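You operate a simulated robot arm through the tools that you are given. There is no shell and no other tool.

Carry out the task below with a simulated robot arm. There is one attempt and no reset: what you move stays moved.

JOB
Queue the 110 min and 140 min cans for Mill 1, 60 min and 90 min for Mill 2.
Fine: each on its mill's step of the rack; the other cans stay. Set down upright: what you pick out.

The check looks at the end state, three seconds after you hand in, the way a careful person would. Anything else that was tipped, shoved, dropped, spilled or broken makes it a failure.

ROBOT AND FRAMES
A 7-joint arm with a fingered hand, fixed in place. Base frame: the origin is at the foot of the arm, x ahead of it, y to its left, z up; the work surface is at about z = 0.86. Lengths are in m, angles in rad, forces in N, time in s.
With the tool pointing down near the work surface it reaches from about 0.2 to 0.8 m from the base axis. Its first joint turns from -2.897 to 2.897 rad. Payload 4.9 kg.
Tool frame: the origin (TCP) lies between the finger pads and is the grasp point; the fingertips stand 0.032 m ahead of it; z points along the fingers, y is the line along which they close. The gripper opens to 0.192 m. The gripper's body begins 0.089 m behind the TCP. The gripper is a hand of 3 fingers: y runs from the thumb to the fingers, the wrist lies at [0, 0, -0.267] in the tool frame, and closing takes about 1.5 s.
Orientation is that of the tool frame in the base frame, as a unit quaternion [w, x, y, z]. With the fingers straight down and closing along the base's y, the tool's x points along the base's -x, its y along +y and its z along -z.

CONTROLS
- The arm moves only by the tool nudge_tool. Its arguments are lists of equal length, an entry for each row: "offset": the shift along the tool's x, y, z in m, a list of three; "turn": the turn, a rotation vector about the tool's x, y, z in rad, a list of three. In form: {"offset": [[x, y, z], ...], "turn": [[rx, ry, rz], ...]}. A call has 1 to 20 rows; each row shifts and turns the commanded pose from where the row before left it, along the tool's axes as they then stand. "gripper" is the closure, from 0 (fully open) to 1 (shut), set as the call begins (left out, the last holds). A row lasts 0.2 s, in which the tool goes at most 0.05 m and 0.15 rad; a call with a longer step from one row to the next is refused whole, and so is a gripper value outside its range. Where a pose cannot be reached the arm comes as near as it can. A force on the tool above 40 N (or 10 N above the force at the start of the call, whichever is more), or a blocked arm, ends the call early, and 0.2 s more pass. Each finger travels about 0.153 m/s and halts on what it meets, pressing with about 32 N; the grip force reading is that of the motor and also rises with nothing between the fingers. The clock runs only during rows and for 0.2 s after the last one: add rows that do not move to give the fingers time. The reply holds the time, the measured pose of the TCP, the force on the tool along the base axes, the opening and the grip force, in the units named above and with some noise, with the torque about the TCP (base axes, N m) and any sound that the robot's microphone picked up.
- Cameras (640 x 400 px; columns grow to the right, rows downward): "scene" is fixed at [0.0419, -0.4938, 1.4694]; the picture's right is [0.85, -0.53, 0.00], its down [-0.19, -0.31, -0.93] and it looks along [0.49, 0.79, -0.36] (base axes); focal length 317 px, centre (320, 200). "wrist" rides on the gripper at [0.08, -0.046, -0.113] in the tool frame; the picture's right is [0.50, 0.87, 0.00], its down [-0.67, 0.39, -0.63] and it looks along [-0.55, 0.32, 0.78] (tool axes); focal length 226 px, centre (320, 200). There is no depth. A picture from a camera that has moved, and an enlarged one, comes with that camera's place and axes in the base frame and with its lens. The place of the scene camera against the robot may be out by one fixed shift of up to 0.012 m in any direction.
- camera(camera): a new picture of that camera. It takes no simulated time.
- hand_shape(shape): the hand has 3 fingers and takes this shape, open, in about a second: jaw (thumb against the fingers, like two jaws); tri (thumb and two fingers); tip (a fingertip pinch); poke (one finger out to press); point (the index stretched); flat (the hand flat); cup (the hand cupped); fist (a fist). The gripper value then closes the fingers along that shape, each until it touches; the sizes above hold for jaw. It gives what a move gives, with no picture.
- close_up(camera, box): a new picture of the part [left, top, right, bottom] of that camera's present view, enlarged. It takes no simulated time.
- finish_job(): hands the job in; it is judged then, once.

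Places have to be worked out from the pictures, the camera data and where the tool is seen. Open the gripper and draw the arm clear of the work before you hand the job in, unless the task says otherwise.

The tools are called after "Call:" as name(argument=value, ...) on one line, values as JSON. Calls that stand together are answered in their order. nudge_tool: Moves the arm, as the interface text tells. Its arguments: {"type":"object","properties":{"offset":{"type":"array","items":{"type":"array","items":{"type":"number"}}},"turn":{"type":"array","items":{"type":"array","items":{"type":"number"}}},"gripper":{"type":"number"}},"required":["offset","turn"]} The other tools are called the same way: hand_shape (shape) gives the hand a shape; camera (camera) takes a picture; close_up (camera, box) takes an enlarged picture of a part of a camera's view; finish_job () hands the job in.

At the start:

```text
t: 0.0
eef_pos: [0.4093, 0.2162, 1.3479]
ee_rot: [0.0, 0.0, 1.0, -0.001]
wrist_force: [-0.6, -0.4, 0.0]
ft_torque: [0.01, 0.01, 0.0]
finger_gap: 0.1919
finger_force: 0.0
shape: jaw
```

scene: 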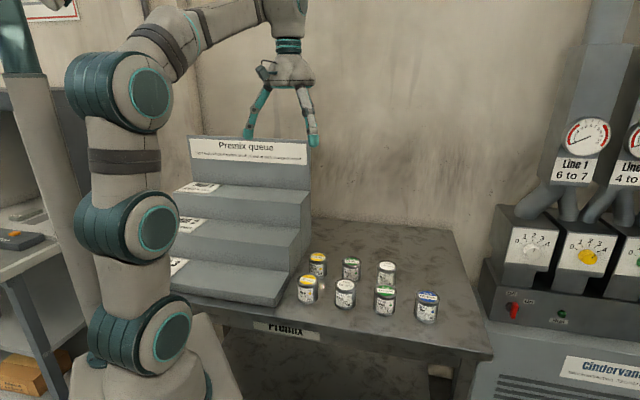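
wrist: 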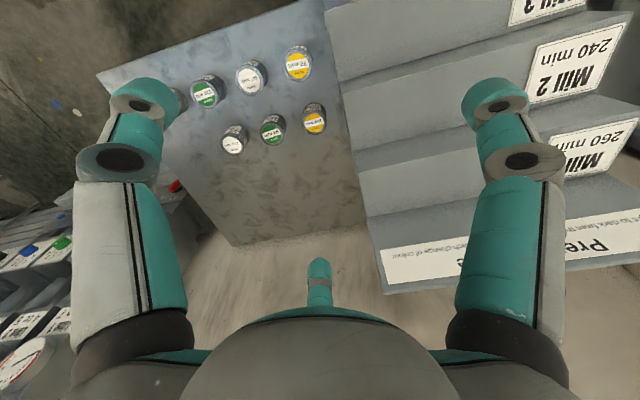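

I see a stepped rack with labels and seven cans on the table. I start by enlarging the cans and the rack's labels.

Call:
close_up(camera="scene", box=[280, 240, 460, 340])

Call:
close_up(camera="scene", box=[150, 120, 330, 320])

Call:
close_up(camera="wrist", box=[160, 30, 350, 170])

Call:
close_up(camera="wrist", box=[340, 0, 640, 300])

```text
3.56 times, centred on (370, 290) of scene
camera zoom: at [0.0419, -0.4938, 1.4694], right [0.85, -0.53, 0.0], down [-0.19, -0.31, -0.93], along [0.49, 0.79, -0.36], focal length 1127 px, centre (142, -120)
```

zoom: 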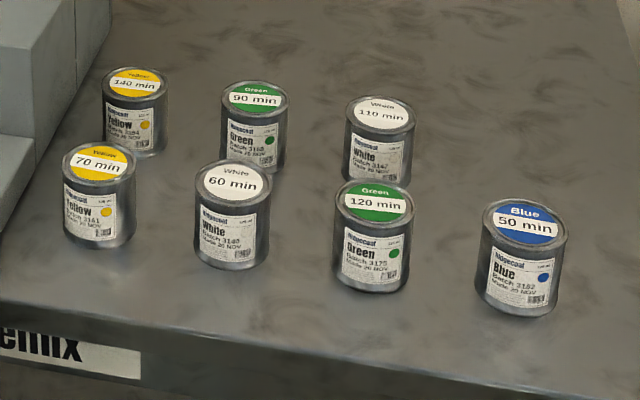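

```text
2.00 times, centred on (240, 220) of scene
camera zoom: at [0.0419, -0.4938, 1.4694], right [0.85, -0.53, 0.0], down [-0.19, -0.31, -0.93], along [0.49, 0.79, -0.36], focal length 634 px, centre (480, 160)
```

zoom: 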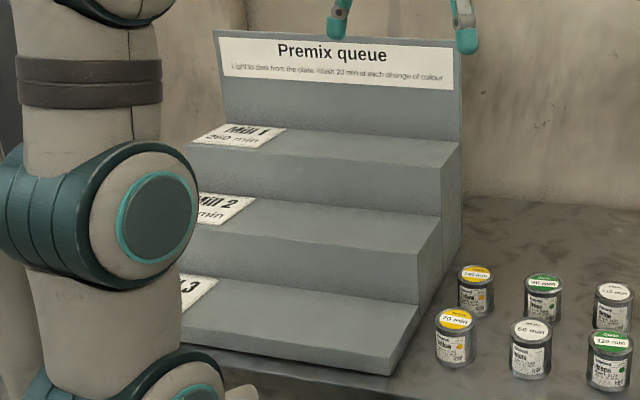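

```text
2.86 times, centred on (255, 100) of wrist
camera zoom: at [0.3299, 0.1709, 1.4621], right [-0.5, 0.87, 0.0], down [0.67, 0.39, 0.63], along [0.55, 0.31, -0.77], focal length 646 px, centre (506, 486)
```

zoom: 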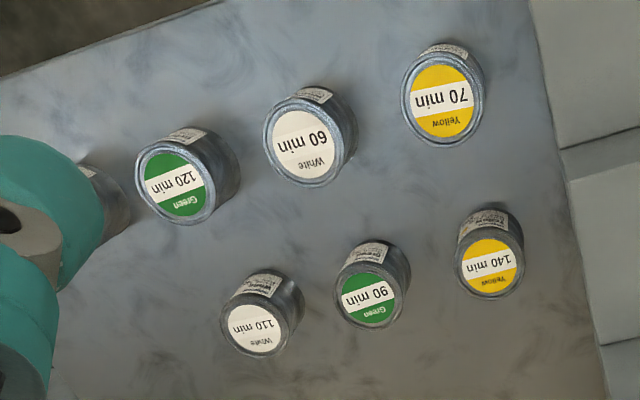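

```text
1.33 times, centred on (490, 150) of wrist
camera zoom: at [0.3299, 0.1709, 1.4621], right [-0.5, 0.87, 0.0], down [0.67, 0.39, 0.63], along [0.55, 0.31, -0.77], focal length 301 px, centre (93, 267)
```

zoom: 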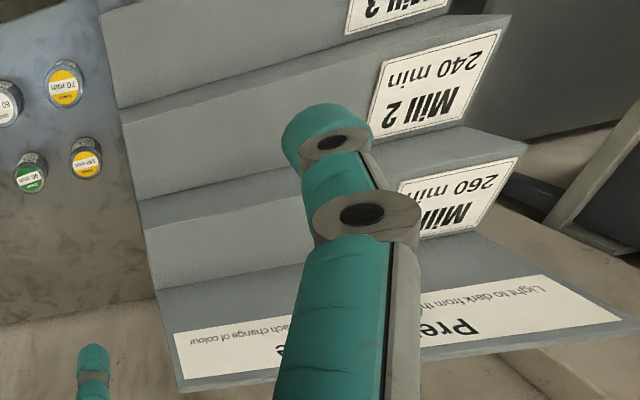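

The cans are readable: white 60 and 110, yellow 70 and 140, green 90 and 120, blue 50. The sign has small print that I need to read exactly, so I enlarge it along with the plates.

Call:
close_up(camera="scene", box=[185, 130, 315, 175])

Call:
close_up(camera="scene", box=[150, 175, 250, 285])

Call:
close_up(camera="wrist", box=[320, 0, 480, 100])

Call:
close_up(camera="wrist", box=[500, 0, 640, 100])

Call:
close_up(camera="scene", box=[240, 320, 330, 350])

```text
4.92 times, centred on (250, 152) of scene
camera zoom: at [0.0419, -0.4938, 1.4694], right [0.85, -0.53, 0.0], down [-0.19, -0.31, -0.93], along [0.49, 0.79, -0.36], focal length 1560 px, centre (665, 434)
```

zoom: 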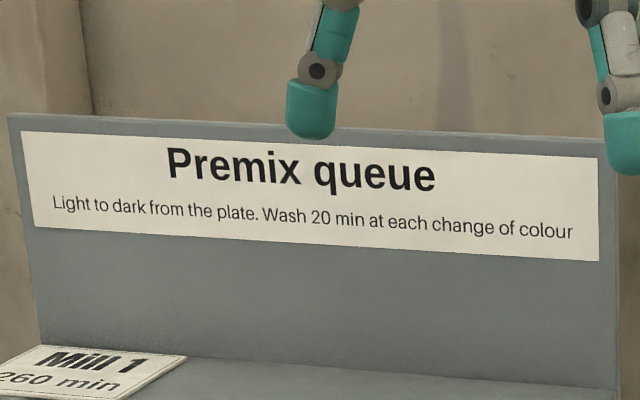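

```text
3.64 times, centred on (200, 230) of scene
camera zoom: at [0.0419, -0.4938, 1.4694], right [0.85, -0.53, 0.0], down [-0.19, -0.31, -0.93], along [0.49, 0.79, -0.36], focal length 1152 px, centre (756, 91)
```

zoom: 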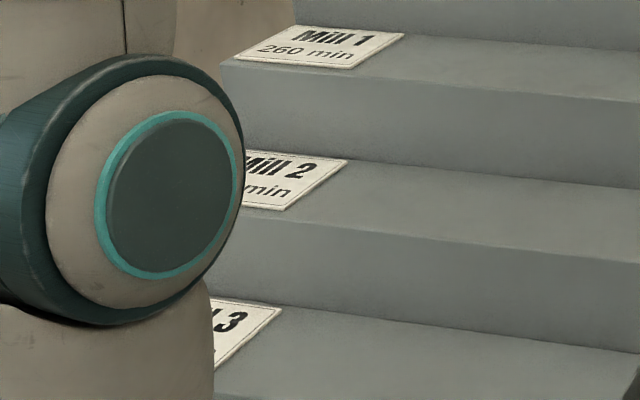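

```text
4.00 times, centred on (400, 50) of wrist
camera zoom: at [0.3299, 0.1709, 1.4621], right [-0.5, 0.87, 0.0], down [0.67, 0.39, 0.63], along [0.55, 0.31, -0.77], focal length 904 px, centre (0, 800)
```

zoom: 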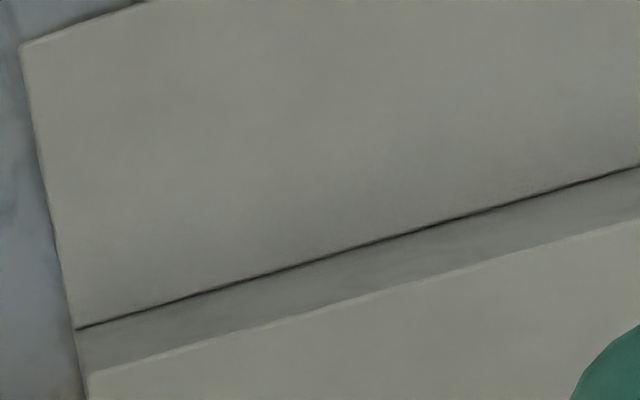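

```text
4.00 times, centred on (570, 50) of wrist
camera zoom: at [0.3299, 0.1709, 1.4621], right [-0.5, 0.87, 0.0], down [0.67, 0.39, 0.63], along [0.55, 0.31, -0.77], focal length 904 px, centre (-680, 800)
```

zoom: 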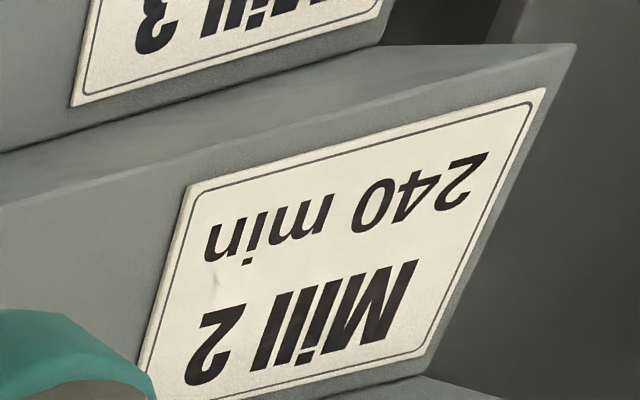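

```text
7.11 times, centred on (285, 335) of scene
camera zoom: at [0.0419, -0.4938, 1.4694], right [0.85, -0.53, 0.0], down [-0.19, -0.31, -0.93], along [0.49, 0.79, -0.36], focal length 2254 px, centre (569, -760)
```

zoom: 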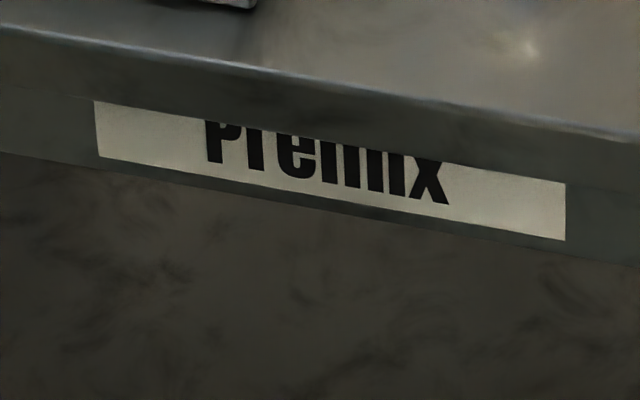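

The sign adds a rule: light to dark starting from the plate, so white goes nearest the plate on each step, then the yellow (Mill 1) or green (Mill 2). I now look at the hand itself to judge its shape and clearance.

Call:
close_up(camera="scene", box=[210, 0, 370, 160])

Call:
close_up(camera="wrist", box=[60, 60, 580, 400])

```text
2.50 times, centred on (290, 80) of scene
camera zoom: at [0.0419, -0.4938, 1.4694], right [0.85, -0.53, 0.0], down [-0.19, -0.31, -0.93], along [0.49, 0.79, -0.36], focal length 792 px, centre (395, 500)
```

zoom: 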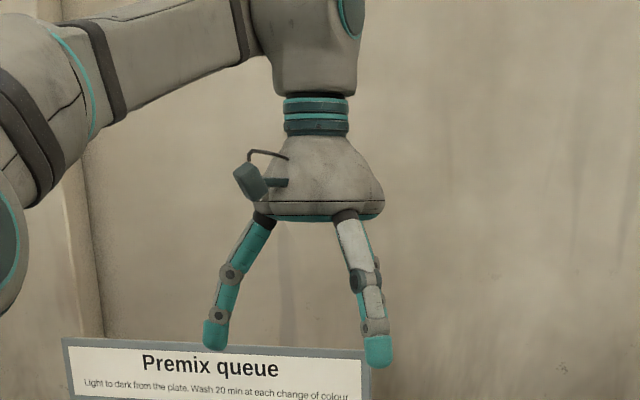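

```text
1.18 times, centred on (320, 230) of wrist
camera zoom: at [0.3299, 0.1709, 1.4621], right [-0.5, 0.87, 0.0], down [0.67, 0.39, 0.63], along [0.55, 0.31, -0.77], focal length 266 px, centre (320, 165)
```

zoom: 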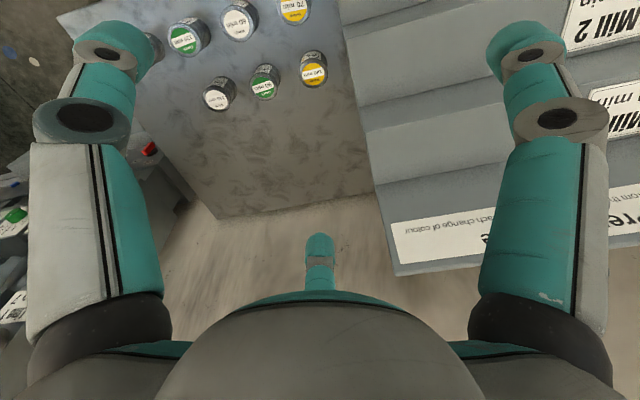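

The hand's three fingers sit at about 120° around the axis. I test how they close in free air at half closure, then look from both cameras.

Call:
nudge_tool(offset=[[0, 0, 0], [0, 0, 0], [0, 0, 0], [0, 0, 0], [0, 0, 0], [0, 0, 0]], turn=[[0, 0, 0], [0, 0, 0], [0, 0, 0], [0, 0, 0], [0, 0, 0], [0, 0, 0]], gripper=0.5)

Call:
camera(camera="wrist")

Call:
close_up(camera="scene", box=[210, 0, 370, 160])

```text
t: 1.4
eef_pos: [0.411, 0.2149, 1.3484]
ee_rot: [0.001, 0.001, 1.0, -0.001]
wrist_force: [0.3, -0.2, 0.7]
ft_torque: [0.02, 0.06, -0.03]
finger_gap: 0.0965
finger_force: 0.1
shape: jaw
```

```text
taken
camera wrist: at [0.3299, 0.1709, 1.4621], right [-0.5, 0.87, 0.0], down [0.67, 0.39, 0.63], along [0.55, 0.31, -0.77], focal length 226 px, centre (320, 200)
```

wrist: 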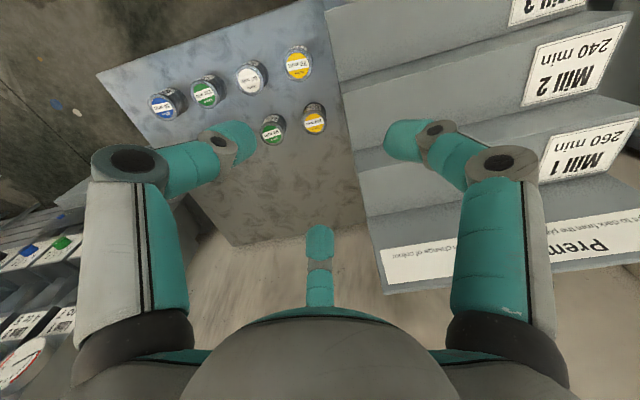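

```text
2.50 times, centred on (290, 80) of scene
camera zoom: at [0.0419, -0.4938, 1.4694], right [0.85, -0.53, 0.0], down [-0.19, -0.31, -0.93], along [0.49, 0.79, -0.36], focal length 792 px, centre (395, 500)
```

zoom: 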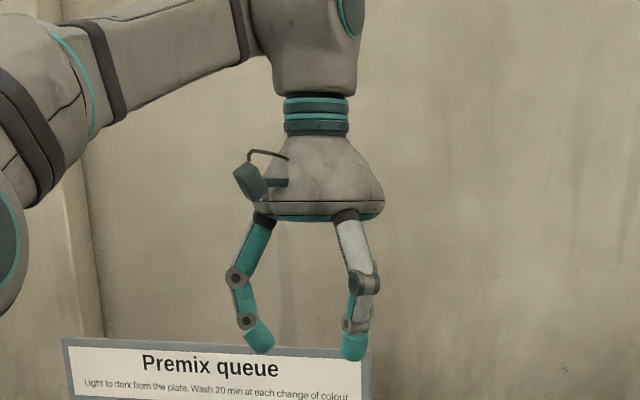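

Fingers close radially like a chuck (gap 0.0965 at half closure), so for 110, 90 and 140 I want the thumb pointing along the can row, away from the rack. From both cameras the 110 can sits near (0.664, 0.105); I turn the tool -45° about its z and hover over it.

Call:
nudge_tool(offset=[[0, 0, 0], [0, 0, 0], [0, 0, 0], [0, 0, 0], [0, 0, 0], [0, 0, 0], [-0.0145, -0.0369, 0], [-0.0145, -0.0369, 0], [-0.0145, -0.0369, 0], [-0.0145, -0.0369, 0], [-0.0145, -0.0369, 0], [-0.0145, -0.0369, 0], [-0.0147, -0.0371, 0], [0, 0, 0.04], [0, 0, 0.04], [0, 0, 0.04], [0, 0, 0.04], [0, 0, 0.04], [0, 0, 0.04], [0, 0, 0]], turn=[[0, 0, -0.1309], [0, 0, -0.1309], [0, 0, -0.1309], [0, 0, -0.1309], [0, 0, -0.1309], [0, 0, -0.1309], [0, 0, 0], [0, 0, 0], [0, 0, 0], [0, 0, 0], [0, 0, 0], [0, 0, 0], [0, 0, 0], [0, 0, 0], [0, 0, 0], [0, 0, 0], [0, 0, 0], [0, 0, 0], [0, 0, 0], [0, 0, 0]])

Call:
camera(camera="wrist")

Call:
camera(camera="scene")

```text
t: 5.6
eef_pos: [0.6029, 0.117, 1.0793]
ee_rot: [-0.001, -0.381, 0.924, 0.0]
wrist_force: [-0.5, 0.9, 0.2]
ft_torque: [0.0, 0.01, 0.0]
finger_gap: 0.0966
finger_force: 0.0
shape: jaw
out of reach, approached as far as the arm can: row 10, 11, 12, 13
```

```text
taken
camera wrist: at [0.5775, 0.0296, 1.1936], right [-0.97, 0.26, 0.0], down [0.2, 0.75, 0.63], along [0.17, 0.61, -0.78], focal length 226 px, centre (320, 200)
```

wrist: 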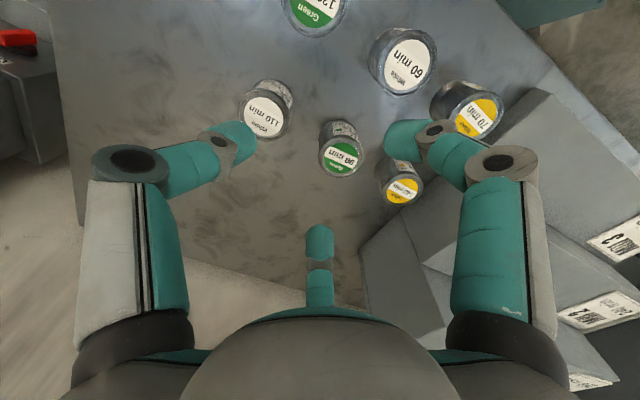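

```text
taken
```

scene: 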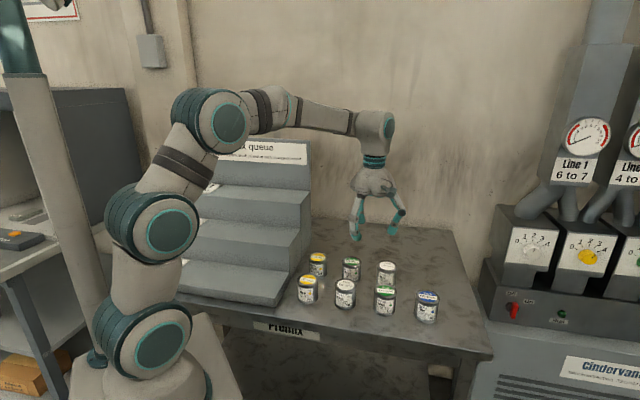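

The last lateral rows were past reach at that height; the hand is at (0.603, 0.117, 1.079). The lids seen now put 110 at (0.664, 0.102), 90 at (0.589, 0.182), 140 at (0.511, 0.256), 60 at (0.500, 0.093). I move lower and over 110.

Call:
nudge_tool(offset=[[0, 0, 0.02], [0, 0, 0.02], [0, 0, 0.02], [-0.011, -0.018, 0], [-0.011, -0.018, 0], [-0.0105, -0.0177, 0], [0, 0, 0], [0, 0, 0]], turn=[[0, 0, 0], [0, 0, 0], [0, 0, 0], [0, 0, 0], [0, 0, 0], [0, 0, 0], [0, 0, 0], [0, 0, 0]])

Call:
camera(camera="wrist")

```text
t: 7.4
eef_pos: [0.6649, 0.1018, 1.0193]
ee_rot: [0.001, -0.383, 0.924, -0.001]
wrist_force: [1.2, -0.2, -0.3]
ft_torque: [0.02, -0.03, -0.03]
finger_gap: 0.0962
finger_force: 0.1
shape: jaw
```

```text
taken
camera wrist: at [0.64, 0.0137, 1.133], right [-0.97, 0.26, 0.0], down [0.2, 0.75, 0.63], along [0.17, 0.61, -0.78], focal length 226 px, centre (320, 200)
```

wrist: 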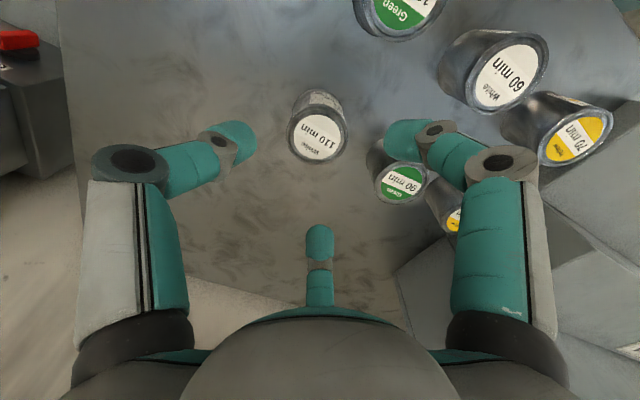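

The 110 lid is centred under the TCP to within about 3 mm (lid at ≈(0.666, 0.099)). I descend so that the fingertips end about 12 mm above the table.

Call:
nudge_tool(offset=[[0, -0.002, 0.028], [0, 0, 0.028], [0, 0, 0.028], [0, 0, 0.028], [0, 0, 0]], turn=[[0, 0, 0], [0, 0, 0], [0, 0, 0], [0, 0, 0], [0, 0, 0]])

Call:
camera(camera="wrist")

Call:
close_up(camera="scene", box=[320, 190, 480, 330])

```text
t: 8.6
eef_pos: [0.6643, 0.1, 0.9078]
ee_rot: [0.001, -0.383, 0.924, -0.001]
wrist_force: [0.1, 0.1, -0.2]
ft_torque: [0.03, -0.01, 0.02]
finger_gap: 0.0964
finger_force: 0.1
shape: jaw
```

```text
taken
camera wrist: at [0.6401, 0.0134, 1.0211], right [-0.97, 0.26, 0.0], down [0.2, 0.75, 0.63], along [0.17, 0.61, -0.78], focal length 226 px, centre (320, 200)
```

wrist: 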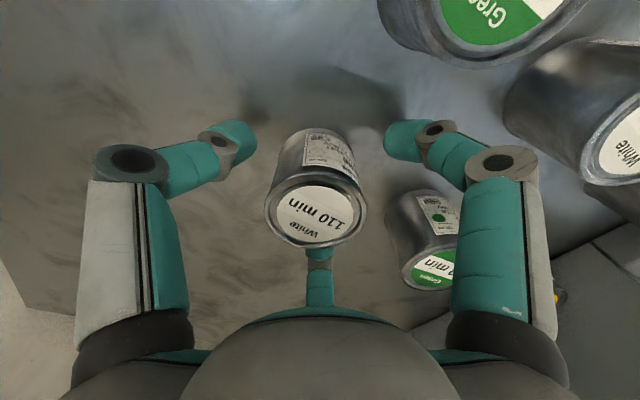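

```text
2.86 times, centred on (400, 260) of scene
camera zoom: at [0.0419, -0.4938, 1.4694], right [0.85, -0.53, 0.0], down [-0.19, -0.31, -0.93], along [0.49, 0.79, -0.36], focal length 906 px, centre (91, 29)
```

zoom: 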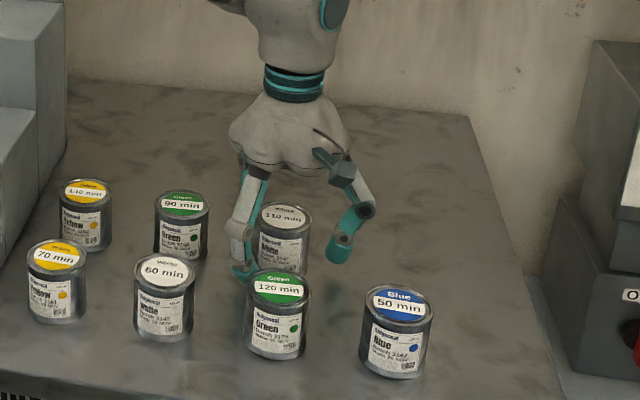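

The hand is around the can with clear space on all sides. I close the fingers and give them time.

Call:
nudge_tool(offset=[[0, 0, 0], [0, 0, 0], [0, 0, 0], [0, 0, 0], [0, 0, 0], [0, 0, 0], [0, 0, 0]], turn=[[0, 0, 0], [0, 0, 0], [0, 0, 0], [0, 0, 0], [0, 0, 0], [0, 0, 0], [0, 0, 0]], gripper=1.0)

Call:
camera(camera="wrist")

Call:
close_up(camera="scene", box=[320, 190, 480, 330])

```text
t: 10.2
eef_pos: [0.6628, 0.1023, 0.9076]
ee_rot: [0.001, -0.382, 0.924, -0.001]
wrist_force: [-0.7, 0.6, 0.2]
ft_torque: [0.0, 0.0, 0.01]
finger_gap: 0.0558
finger_force: 32.5
shape: jaw
```

```text
taken
camera wrist: at [0.6401, 0.0133, 1.0211], right [-0.97, 0.26, 0.0], down [0.2, 0.75, 0.63], along [0.17, 0.61, -0.78], focal length 226 px, centre (320, 200)
```

wrist: 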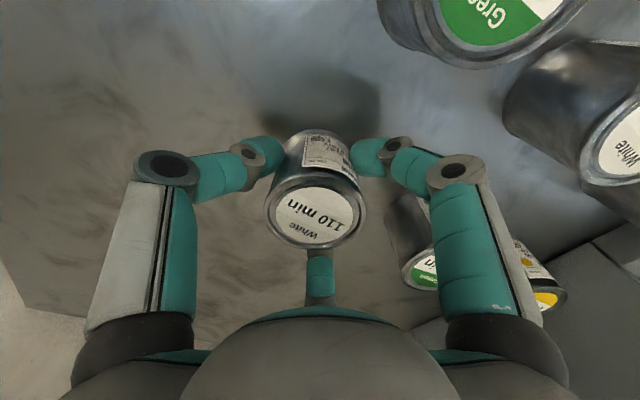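

```text
2.86 times, centred on (400, 260) of scene
camera zoom: at [0.0419, -0.4938, 1.4694], right [0.85, -0.53, 0.0], down [-0.19, -0.31, -0.93], along [0.49, 0.79, -0.36], focal length 906 px, centre (91, 29)
```

zoom: 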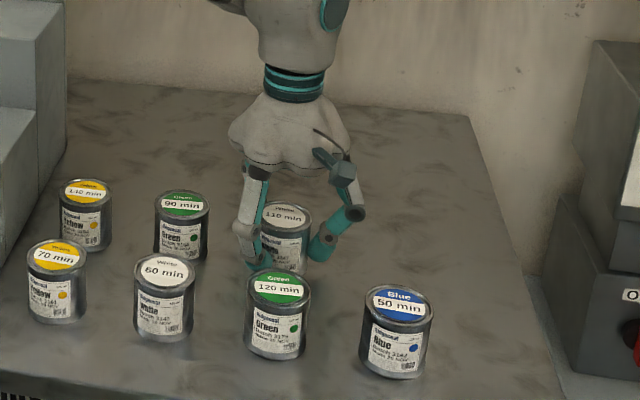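

Gap 0.0558 with 32 N: the 110 can is gripped. I lift it gently and check that it stays in hand.

Call:
nudge_tool(offset=[[0, 0, -0.015], [0, 0, -0.02], [0, 0, -0.03], [0, 0, -0.03], [0, 0, -0.03], [0, 0, 0]], turn=[[0, 0, 0], [0, 0, 0], [0, 0, 0], [0, 0, 0], [0, 0, 0], [0, 0, 0]])

Call:
camera(camera="wrist")

Call:
close_up(camera="scene", box=[320, 150, 480, 330])

```text
t: 11.6
eef_pos: [0.6647, 0.1024, 1.0341]
ee_rot: [0.001, -0.384, 0.923, -0.001]
wrist_force: [-0.5, -0.7, -2.3]
ft_torque: [0.02, 0.02, 0.01]
finger_gap: 0.0557
finger_force: 31.7
shape: jaw
```

```text
taken
camera wrist: at [0.6399, 0.0142, 1.1482], right [-0.97, 0.26, 0.0], down [0.2, 0.75, 0.63], along [0.17, 0.61, -0.78], focal length 226 px, centre (320, 200)
```

wrist: 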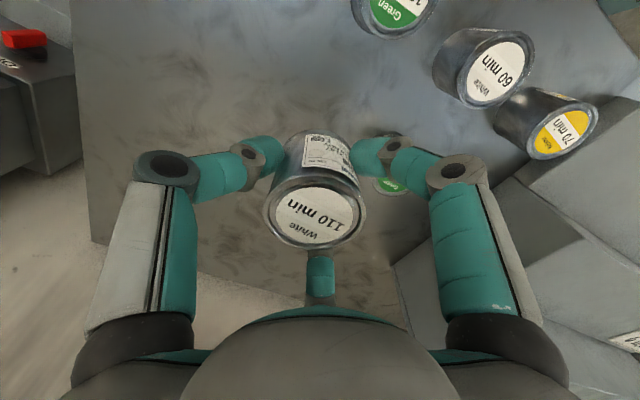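

```text
2.22 times, centred on (400, 240) of scene
camera zoom: at [0.0419, -0.4938, 1.4694], right [0.85, -0.53, 0.0], down [-0.19, -0.31, -0.93], along [0.49, 0.79, -0.36], focal length 704 px, centre (142, 111)
```

zoom: 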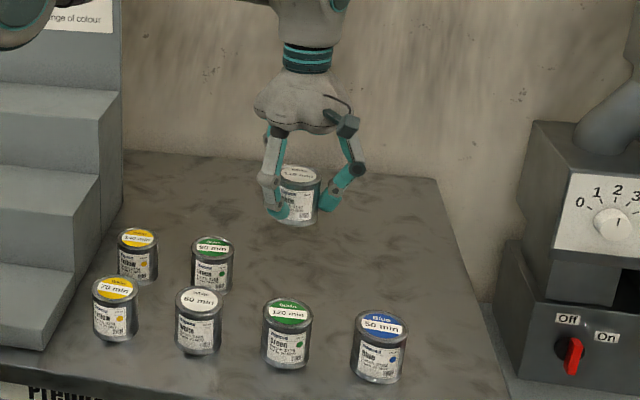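

The can hangs steady (about 2.3 N). I bring it inward and up, then turn the hand 90° so the thumb will face the front of the rack.

Call:
nudge_tool(offset=[[0.0083, 0.0295, -0.0133], [0.0083, 0.0295, -0.0133], [0.0083, 0.0295, -0.0133], [0.0083, 0.0295, -0.0133], [0.0083, 0.0295, -0.0133], [0, 0, -0.0333], [0, 0, -0.0333], [0, 0, -0.0333], [0, 0, 0], [0, 0, 0], [0, 0, 0], [0, 0, 0], [0, 0, 0], [0, 0, 0], [0, 0, 0], [0, 0, 0], [0, 0, 0], [0, 0, 0], [0, 0, 0], [0, 0, 0]], turn=[[0, 0, 0], [0, 0, 0], [0, 0, 0], [0, 0, 0], [0, 0, 0], [0, 0, 0], [0, 0, 0], [0, 0, 0], [0, 0, 0.1309], [0, 0, 0.1309], [0, 0, 0.1309], [0, 0, 0.1309], [0, 0, 0.1309], [0, 0, 0.1309], [0, 0, 0.1309], [0, 0, 0.1309], [0, 0, 0.1309], [0, 0, 0.1309], [0, 0, 0.1309], [0, 0, 0.1309]])

Call:
camera(camera="wrist")

Call:
camera(camera="scene")

```text
t: 15.8
eef_pos: [0.5321, 0.1762, 1.1992]
ee_rot: [0.001, 0.384, 0.923, -0.001]
wrist_force: [-0.6, -0.9, -1.9]
ft_torque: [0.02, 0.0, -0.02]
finger_gap: 0.0556
finger_force: 32.0
shape: jaw
```

```text
taken
camera wrist: at [0.442, 0.2001, 1.3128], right [0.26, 0.97, 0.0], down [0.75, -0.2, 0.63], along [0.61, -0.17, -0.77], focal length 226 px, centre (320, 200)
```

wrist: 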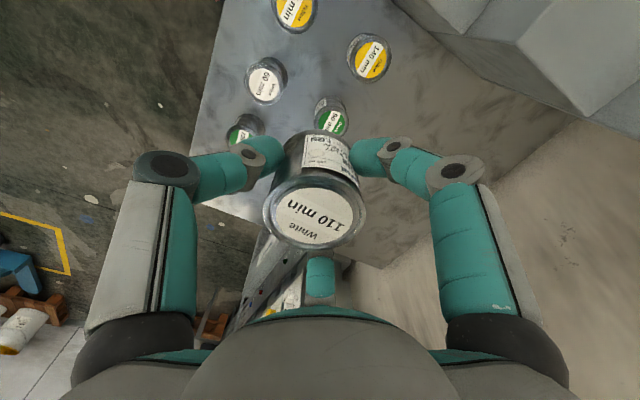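

```text
taken
```

scene: 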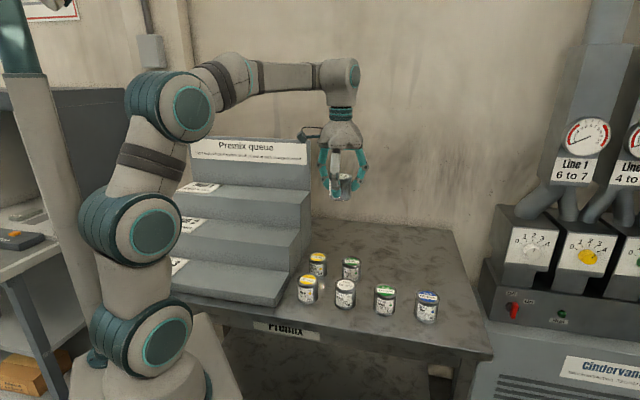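

The turn is done, tool at (0.532, 0.176, 1.199). Before moving over the rack I enlarge its right end to pin down tread heights and depths.

Call:
close_up(camera="scene", box=[240, 130, 320, 180])

Call:
close_up(camera="scene", box=[240, 170, 320, 220])

Call:
close_up(camera="scene", box=[240, 210, 320, 260])

Call:
close_up(camera="scene", box=[240, 260, 320, 310])

Call:
close_up(camera="wrist", box=[440, 0, 640, 125])

```text
8.00 times, centred on (280, 155) of scene
camera zoom: at [0.0419, -0.4938, 1.4694], right [0.85, -0.53, 0.0], down [-0.19, -0.31, -0.93], along [0.49, 0.79, -0.36], focal length 2535 px, centre (640, 560)
```

zoom: 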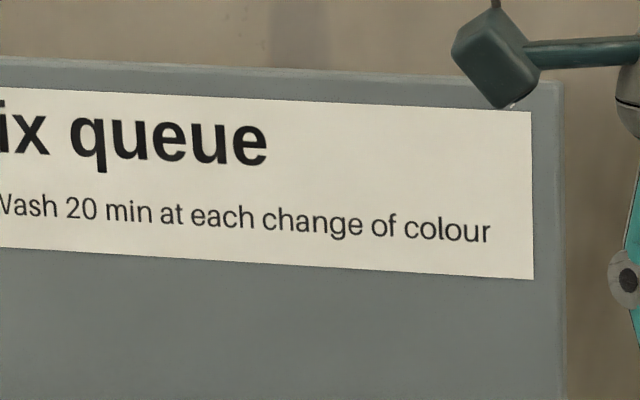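

```text
8.00 times, centred on (280, 195) of scene
camera zoom: at [0.0419, -0.4938, 1.4694], right [0.85, -0.53, 0.0], down [-0.19, -0.31, -0.93], along [0.49, 0.79, -0.36], focal length 2535 px, centre (640, 240)
```

zoom: 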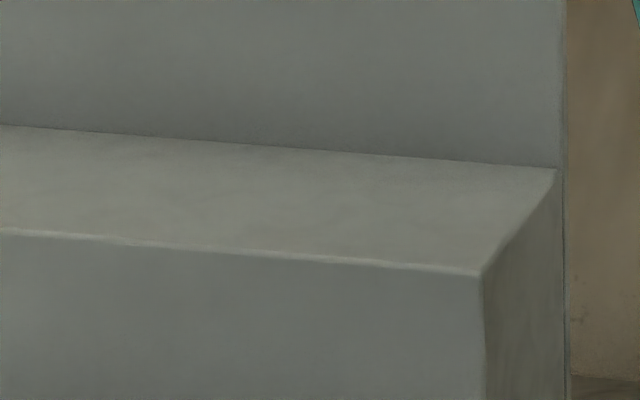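

```text
8.00 times, centred on (280, 235) of scene
camera zoom: at [0.0419, -0.4938, 1.4694], right [0.85, -0.53, 0.0], down [-0.19, -0.31, -0.93], along [0.49, 0.79, -0.36], focal length 2535 px, centre (640, -80)
```

zoom: 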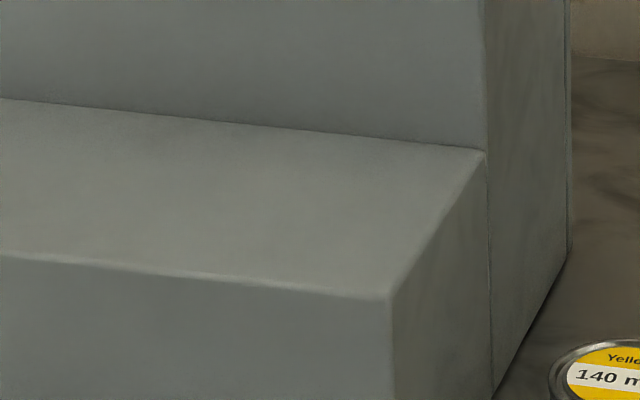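

```text
8.00 times, centred on (280, 285) of scene
camera zoom: at [0.0419, -0.4938, 1.4694], right [0.85, -0.53, 0.0], down [-0.19, -0.31, -0.93], along [0.49, 0.79, -0.36], focal length 2535 px, centre (640, -480)
```

zoom: 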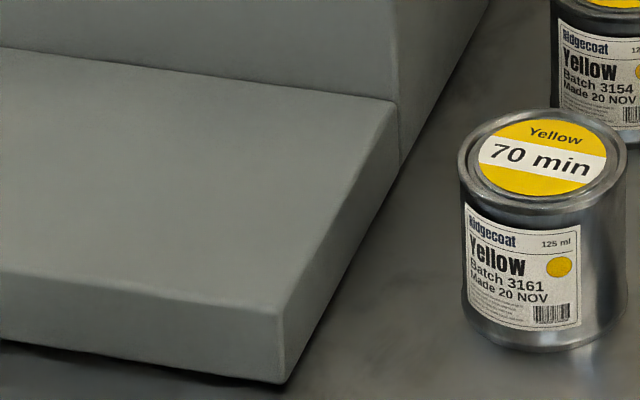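

```text
3.20 times, centred on (540, 62) of wrist
camera zoom: at [0.442, 0.2001, 1.3128], right [0.26, 0.97, 0.0], down [0.75, -0.2, 0.63], along [0.61, -0.17, -0.77], focal length 723 px, centre (-384, 640)
```

zoom: 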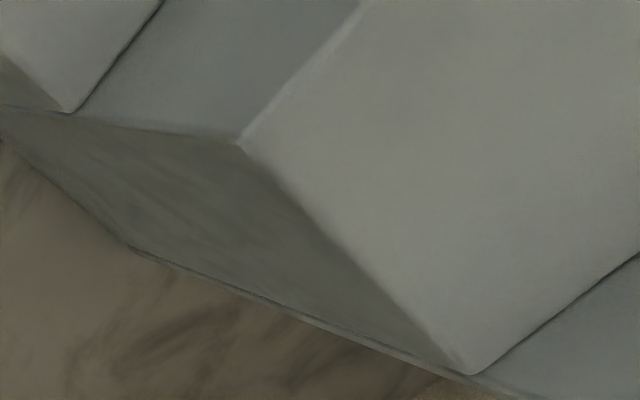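

By wrist-camera geometry: Mill 1 tread z ≈ 1.08, depth range s ≈ 0.608–0.733 along (0.707,0.707); Mill 2 tread z ≈ 0.985, s ≈ 0.48–0.608; rack right end d ≈ −0.10, plates beyond d ≈ 0.26 along (−0.707,0.707). I carry the 110 can above the Mill 1 step to s 0.66, d 0.18.

Call:
nudge_tool(offset=[[0.0432, 0.0159, 0.0014], [0.0432, 0.0159, 0.0014], [0.0432, 0.0159, 0.0014], [0.0432, 0.0159, 0.0014], [0.0432, 0.0159, 0.0014], [0.0432, 0.0159, 0.0014], [0.0432, 0.0159, 0.0014], [0.0432, 0.0159, 0.0014], [0.0432, 0.0159, 0.0014], [0.0432, 0.0159, 0.0014], [0, 0, 0], [0, 0, 0]], turn=[[0, 0, 0], [0, 0, 0], [0, 0, 0], [0, 0, 0], [0, 0, 0], [0, 0, 0], [0, 0, 0], [0, 0, 0], [0, 0, 0], [0, 0, 0], [0, 0, 0], [0, 0, 0]])

Call:
camera(camera="wrist")

Call:
camera(camera="scene")

```text
t: 18.4
eef_pos: [0.3381, 0.5937, 1.1845]
ee_rot: [0.0, 0.383, 0.924, 0.0]
wrist_force: [0.0, -1.2, -0.5]
ft_torque: [0.01, 0.01, -0.01]
finger_gap: 0.0552
finger_force: 32.0
shape: jaw
```

```text
taken
camera wrist: at [0.2486, 0.6182, 1.2978], right [0.26, 0.97, 0.0], down [0.75, -0.2, 0.63], along [0.61, -0.17, -0.77], focal length 226 px, centre (320, 200)
```

wrist: 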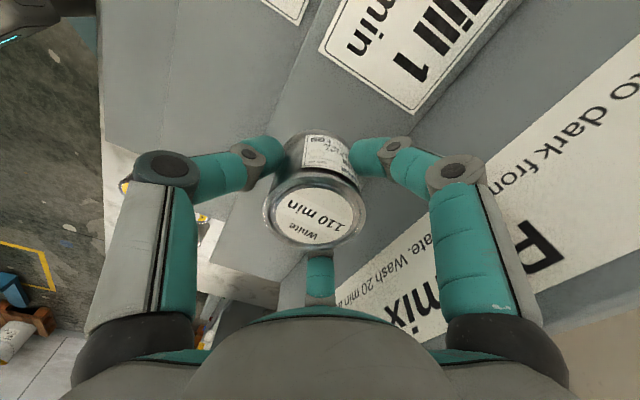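

```text
taken
```

scene: 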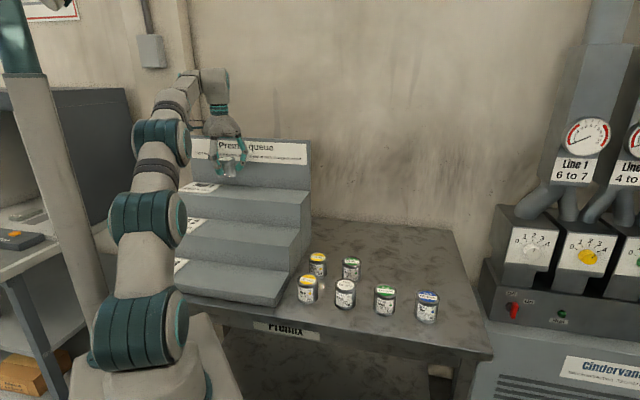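

The can is above the Mill 1 tread at s 0.659, d 0.181, with the plate edge at d ≈ 0.243, as I wanted. I lower it to just above the tread.

Call:
nudge_tool(offset=[[0, 0, 0.015], [0, 0, 0.015], [0, 0, 0.015], [0, 0, 0.0025], [0, 0, 0.0025], [0, 0, 0]], turn=[[0, 0, 0], [0, 0, 0], [0, 0, 0], [0, 0, 0], [0, 0, 0], [0, 0, 0]])

Call:
close_up(camera="scene", box=[180, 110, 310, 200])

Call:
camera(camera="wrist")

```text
t: 19.8
eef_pos: [0.3391, 0.5948, 1.1348]
ee_rot: [0.001, 0.383, 0.924, -0.001]
wrist_force: [0.1, 1.0, -2.7]
ft_torque: [0.0, -0.03, 0.02]
finger_gap: 0.0555
finger_force: 32.3
shape: jaw
```

```text
4.44 times, centred on (245, 155) of scene
camera zoom: at [0.0419, -0.4938, 1.4694], right [0.85, -0.53, 0.0], down [-0.19, -0.31, -0.93], along [0.49, 0.79, -0.36], focal length 1408 px, centre (653, 400)
```

zoom: 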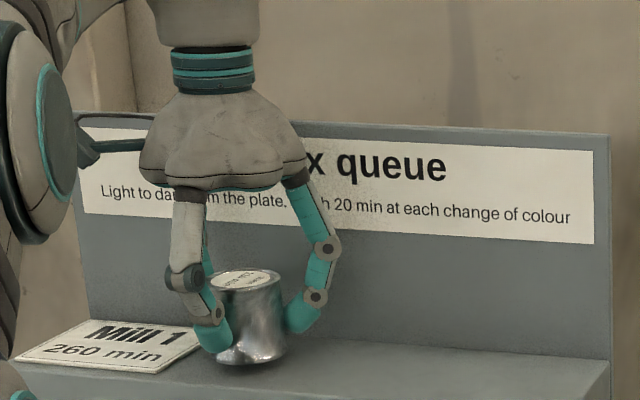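

```text
taken
camera wrist: at [0.2489, 0.6188, 1.2471], right [0.26, 0.97, 0.0], down [0.75, -0.2, 0.63], along [0.61, -0.17, -0.77], focal length 226 px, centre (320, 200)
```

wrist: 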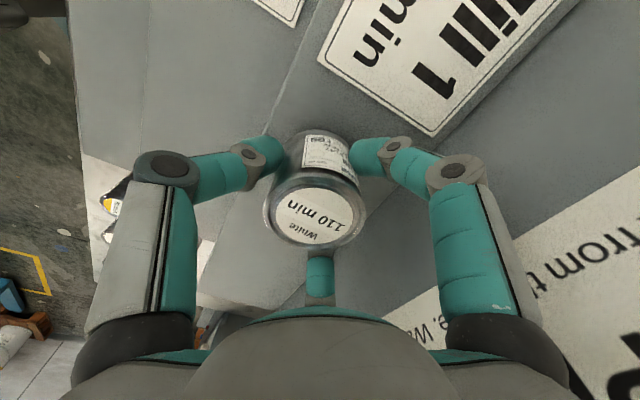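

The can's bottom is a few millimetres above the tread. I lower in small steps, watching the force.

Call:
nudge_tool(offset=[[0, 0, 0.002], [0, 0, 0.002], [0, 0, 0]], turn=[[0, 0, 0], [0, 0, 0], [0, 0, 0]])

Call:
close_up(camera="scene", box=[210, 160, 260, 200])

```text
t: 20.6
eef_pos: [0.3397, 0.5951, 1.1296]
ee_rot: [0.001, 0.383, 0.924, -0.001]
wrist_force: [-0.1, 0.2, -2.4]
ft_torque: [0.03, -0.03, -0.01]
finger_gap: 0.0554
finger_force: 31.7
shape: jaw
```

```text
10.00 times, centred on (235, 180) of scene
camera zoom: at [0.0419, -0.4938, 1.4694], right [0.85, -0.53, 0.0], down [-0.19, -0.31, -0.93], along [0.49, 0.79, -0.36], focal length 3169 px, centre (1170, 400)
```

zoom: 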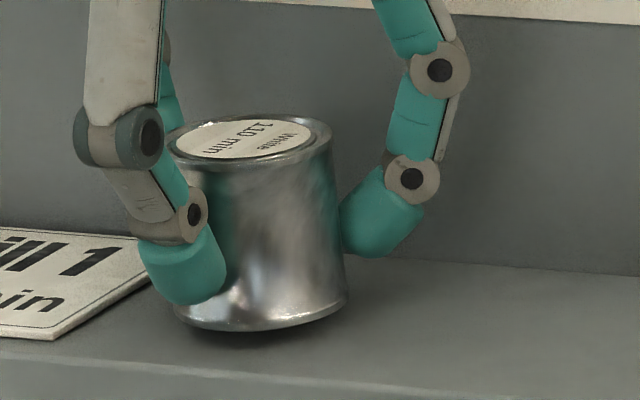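

No contact yet (still −2.4 N); the shadow shows a small gap. I keep lowering by small steps.

Call:
nudge_tool(offset=[[0, 0, 0.0015], [0, 0, 0.0015], [0, 0, 0]], turn=[[0, 0, 0], [0, 0, 0], [0, 0, 0]])

Call:
close_up(camera="scene", box=[210, 160, 260, 200])

```text
t: 21.4
eef_pos: [0.3388, 0.5945, 1.128]
ee_rot: [0.0, 0.382, 0.924, 0.0]
wrist_force: [0.0, 0.2, -2.6]
ft_torque: [-0.02, -0.01, 0.02]
finger_gap: 0.0553
finger_force: 31.9
shape: jaw
```

```text
10.00 times, centred on (235, 180) of scene
camera zoom: at [0.0419, -0.4938, 1.4694], right [0.85, -0.53, 0.0], down [-0.19, -0.31, -0.93], along [0.49, 0.79, -0.36], focal length 3169 px, centre (1170, 400)
```

zoom: 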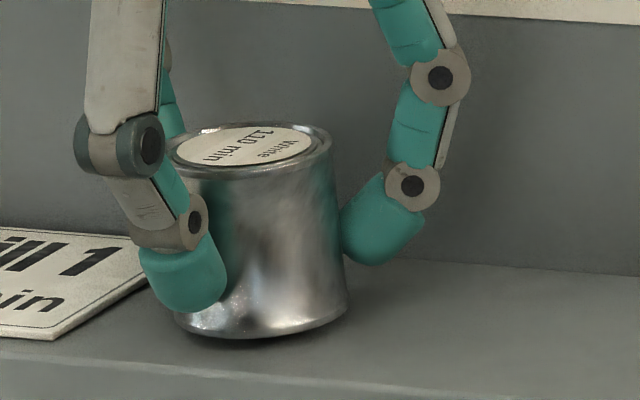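

Still hanging freely at about z 1.1275. Two more small steps.

Call:
nudge_tool(offset=[[0, 0, 0.0015], [0, 0, 0.0015], [0, 0, 0]], turn=[[0, 0, 0], [0, 0, 0], [0, 0, 0]])

Call:
close_up(camera="scene", box=[210, 160, 260, 200])

```text
t: 22.2
eef_pos: [0.3386, 0.5951, 1.1228]
ee_rot: [0.001, 0.382, 0.924, 0.0]
wrist_force: [-0.5, -0.7, -1.5]
ft_torque: [0.02, -0.01, -0.01]
finger_gap: 0.0552
finger_force: 31.8
shape: jaw
```

```text
10.00 times, centred on (235, 180) of scene
camera zoom: at [0.0419, -0.4938, 1.4694], right [0.85, -0.53, 0.0], down [-0.19, -0.31, -0.93], along [0.49, 0.79, -0.36], focal length 3169 px, centre (1170, 400)
```

zoom: 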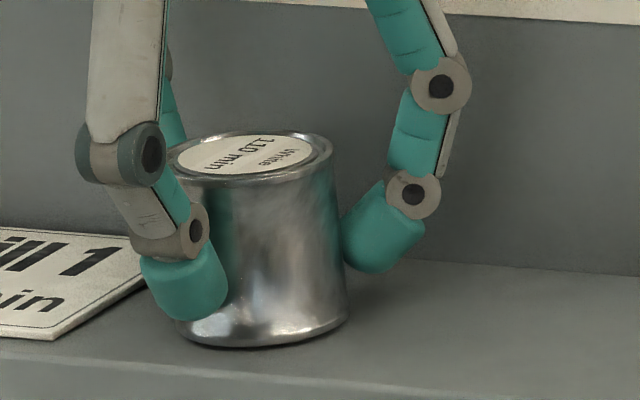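

Nearly down; the force may be starting to change, but noise is comparable. I go on by 1 mm steps.

Call:
nudge_tool(offset=[[0, 0, 0.001], [0, 0, 0.001], [0, 0, 0]], turn=[[0, 0, 0], [0, 0, 0], [0, 0, 0]])

Call:
close_up(camera="scene", box=[210, 160, 260, 200])

```text
t: 23.0
eef_pos: [0.339, 0.5945, 1.1233]
ee_rot: [0.001, 0.382, 0.924, -0.001]
wrist_force: [-0.1, -0.3, -1.8]
ft_torque: [-0.01, 0.04, 0.0]
finger_gap: 0.0553
finger_force: 31.7
shape: jaw
```

```text
10.00 times, centred on (235, 180) of scene
camera zoom: at [0.0419, -0.4938, 1.4694], right [0.85, -0.53, 0.0], down [-0.19, -0.31, -0.93], along [0.49, 0.79, -0.36], focal length 3169 px, centre (1170, 400)
```

zoom: 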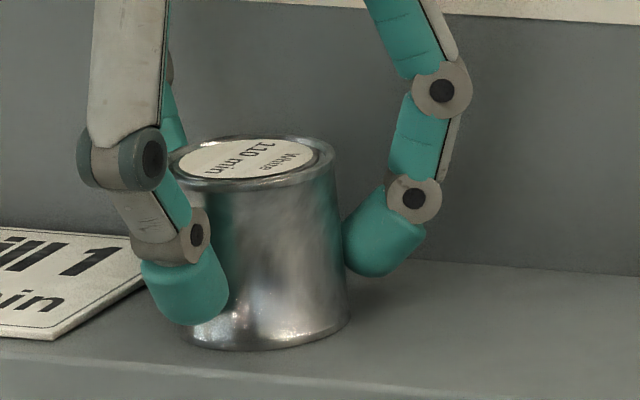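

Lid and base moved together, so still free. Two more 1 mm steps.

Call:
nudge_tool(offset=[[0, 0, 0.001], [0, 0, 0.001], [0, 0, 0]], turn=[[0, 0, 0], [0, 0, 0], [0, 0, 0]])

Call:
close_up(camera="scene", box=[210, 160, 260, 200])

```text
t: 23.8
eef_pos: [0.3384, 0.5938, 1.1218]
ee_rot: [0.001, 0.383, 0.924, 0.0]
wrist_force: [0.2, 2.3, 4.2]
ft_torque: [-0.08, 0.04, -0.02]
finger_gap: 0.0555
finger_force: 32.2
shape: jaw
```

```text
10.00 times, centred on (235, 180) of scene
camera zoom: at [0.0419, -0.4938, 1.4694], right [0.85, -0.53, 0.0], down [-0.19, -0.31, -0.93], along [0.49, 0.79, -0.36], focal length 3169 px, centre (1170, 400)
```

zoom: 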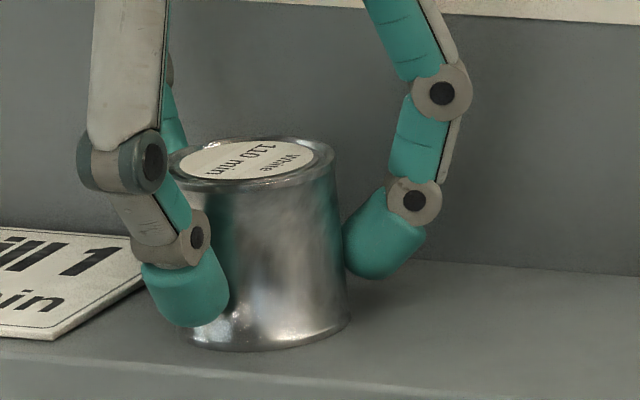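

Contact is felt (+4.2 N), so the can stands on the tread with TCP at z ≈ 1.121. I open the fingers to half and wait.

Call:
nudge_tool(offset=[[0, 0, 0], [0, 0, 0], [0, 0, 0], [0, 0, 0], [0, 0, 0]], turn=[[0, 0, 0], [0, 0, 0], [0, 0, 0], [0, 0, 0], [0, 0, 0]], gripper=0.5)

Call:
close_up(camera="scene", box=[180, 110, 310, 200])

Call:
camera(camera="wrist")

```text
t: 25.0
eef_pos: [0.339, 0.5935, 1.1203]
ee_rot: [0.001, 0.383, 0.924, -0.001]
wrist_force: [1.1, -0.1, -0.8]
ft_torque: [0.03, 0.02, -0.01]
finger_gap: 0.0954
finger_force: 0.1
shape: jaw
```

```text
4.44 times, centred on (245, 155) of scene
camera zoom: at [0.0419, -0.4938, 1.4694], right [0.85, -0.53, 0.0], down [-0.19, -0.31, -0.93], along [0.49, 0.79, -0.36], focal length 1408 px, centre (653, 400)
```

zoom: 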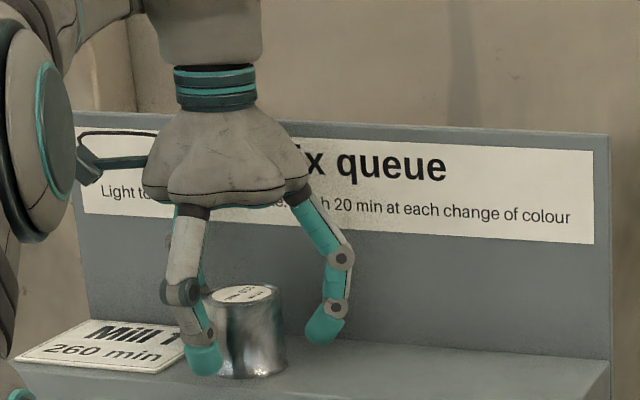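

```text
taken
camera wrist: at [0.2492, 0.6185, 1.2341], right [0.26, 0.97, 0.0], down [0.75, -0.2, 0.63], along [0.61, -0.17, -0.77], focal length 226 px, centre (320, 200)
```

wrist: 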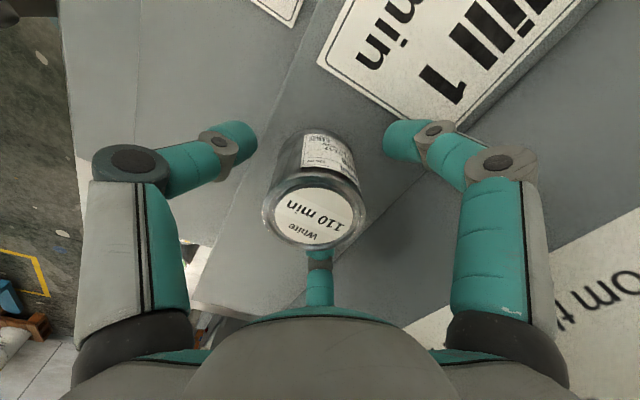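

The 110 can stands on Mill 1's step. I raise the hand straight up, then travel back over the table toward the 90 can while starting to turn back.

Call:
nudge_tool(offset=[[0, 0, -0.01], [0, 0, -0.02], [0, 0, -0.025], [0, 0, -0.025], [-0.0425, -0.0104, 0], [-0.0425, -0.0104, 0], [-0.0425, -0.0104, 0], [-0.0425, -0.0104, 0], [-0.0425, -0.0104, 0], [-0.0425, -0.0104, 0], [-0.0425, -0.0104, 0], [-0.0425, -0.0104, 0], [-0.0425, -0.0104, 0], [-0.0425, -0.0104, 0], [-0.0425, -0.0104, 0], [0, 0, 0]], turn=[[0, 0, 0], [0, 0, 0], [0, 0, 0], [0, 0, 0], [0, 0, 0], [0, 0, 0], [0, 0, 0], [0, 0, 0], [0, 0, 0], [0, 0, 0], [0, 0, 0], [0, 0, 0], [0, 0, 0], [0, 0, 0], [0, 0, 0], [0, 0, 0]])

Call:
camera(camera="scene")

Call:
close_up(camera="scene", box=[180, 130, 320, 220])

```text
t: 28.4
eef_pos: [0.5887, 0.1824, 1.2025]
ee_rot: [0.001, 0.383, 0.924, -0.001]
wrist_force: [-0.1, -0.6, 0.4]
ft_torque: [-0.03, -0.01, 0.02]
finger_gap: 0.0959
finger_force: 0.1
shape: jaw
```

```text
taken
```

scene: 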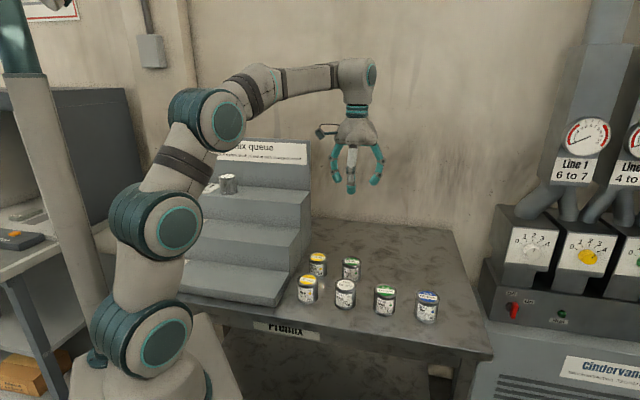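

```text
4.44 times, centred on (250, 175) of scene
camera zoom: at [0.0419, -0.4938, 1.4694], right [0.85, -0.53, 0.0], down [-0.19, -0.31, -0.93], along [0.49, 0.79, -0.36], focal length 1408 px, centre (631, 311)
```

zoom: 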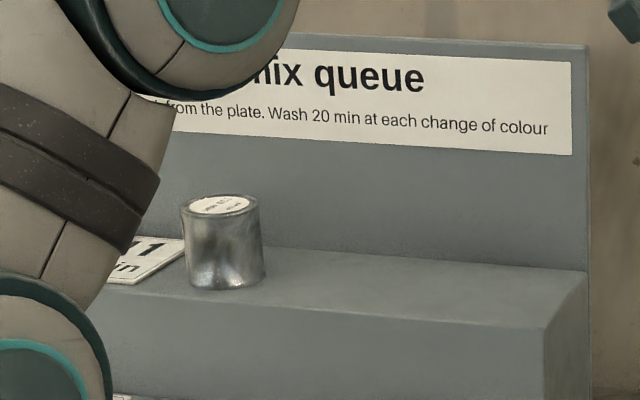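

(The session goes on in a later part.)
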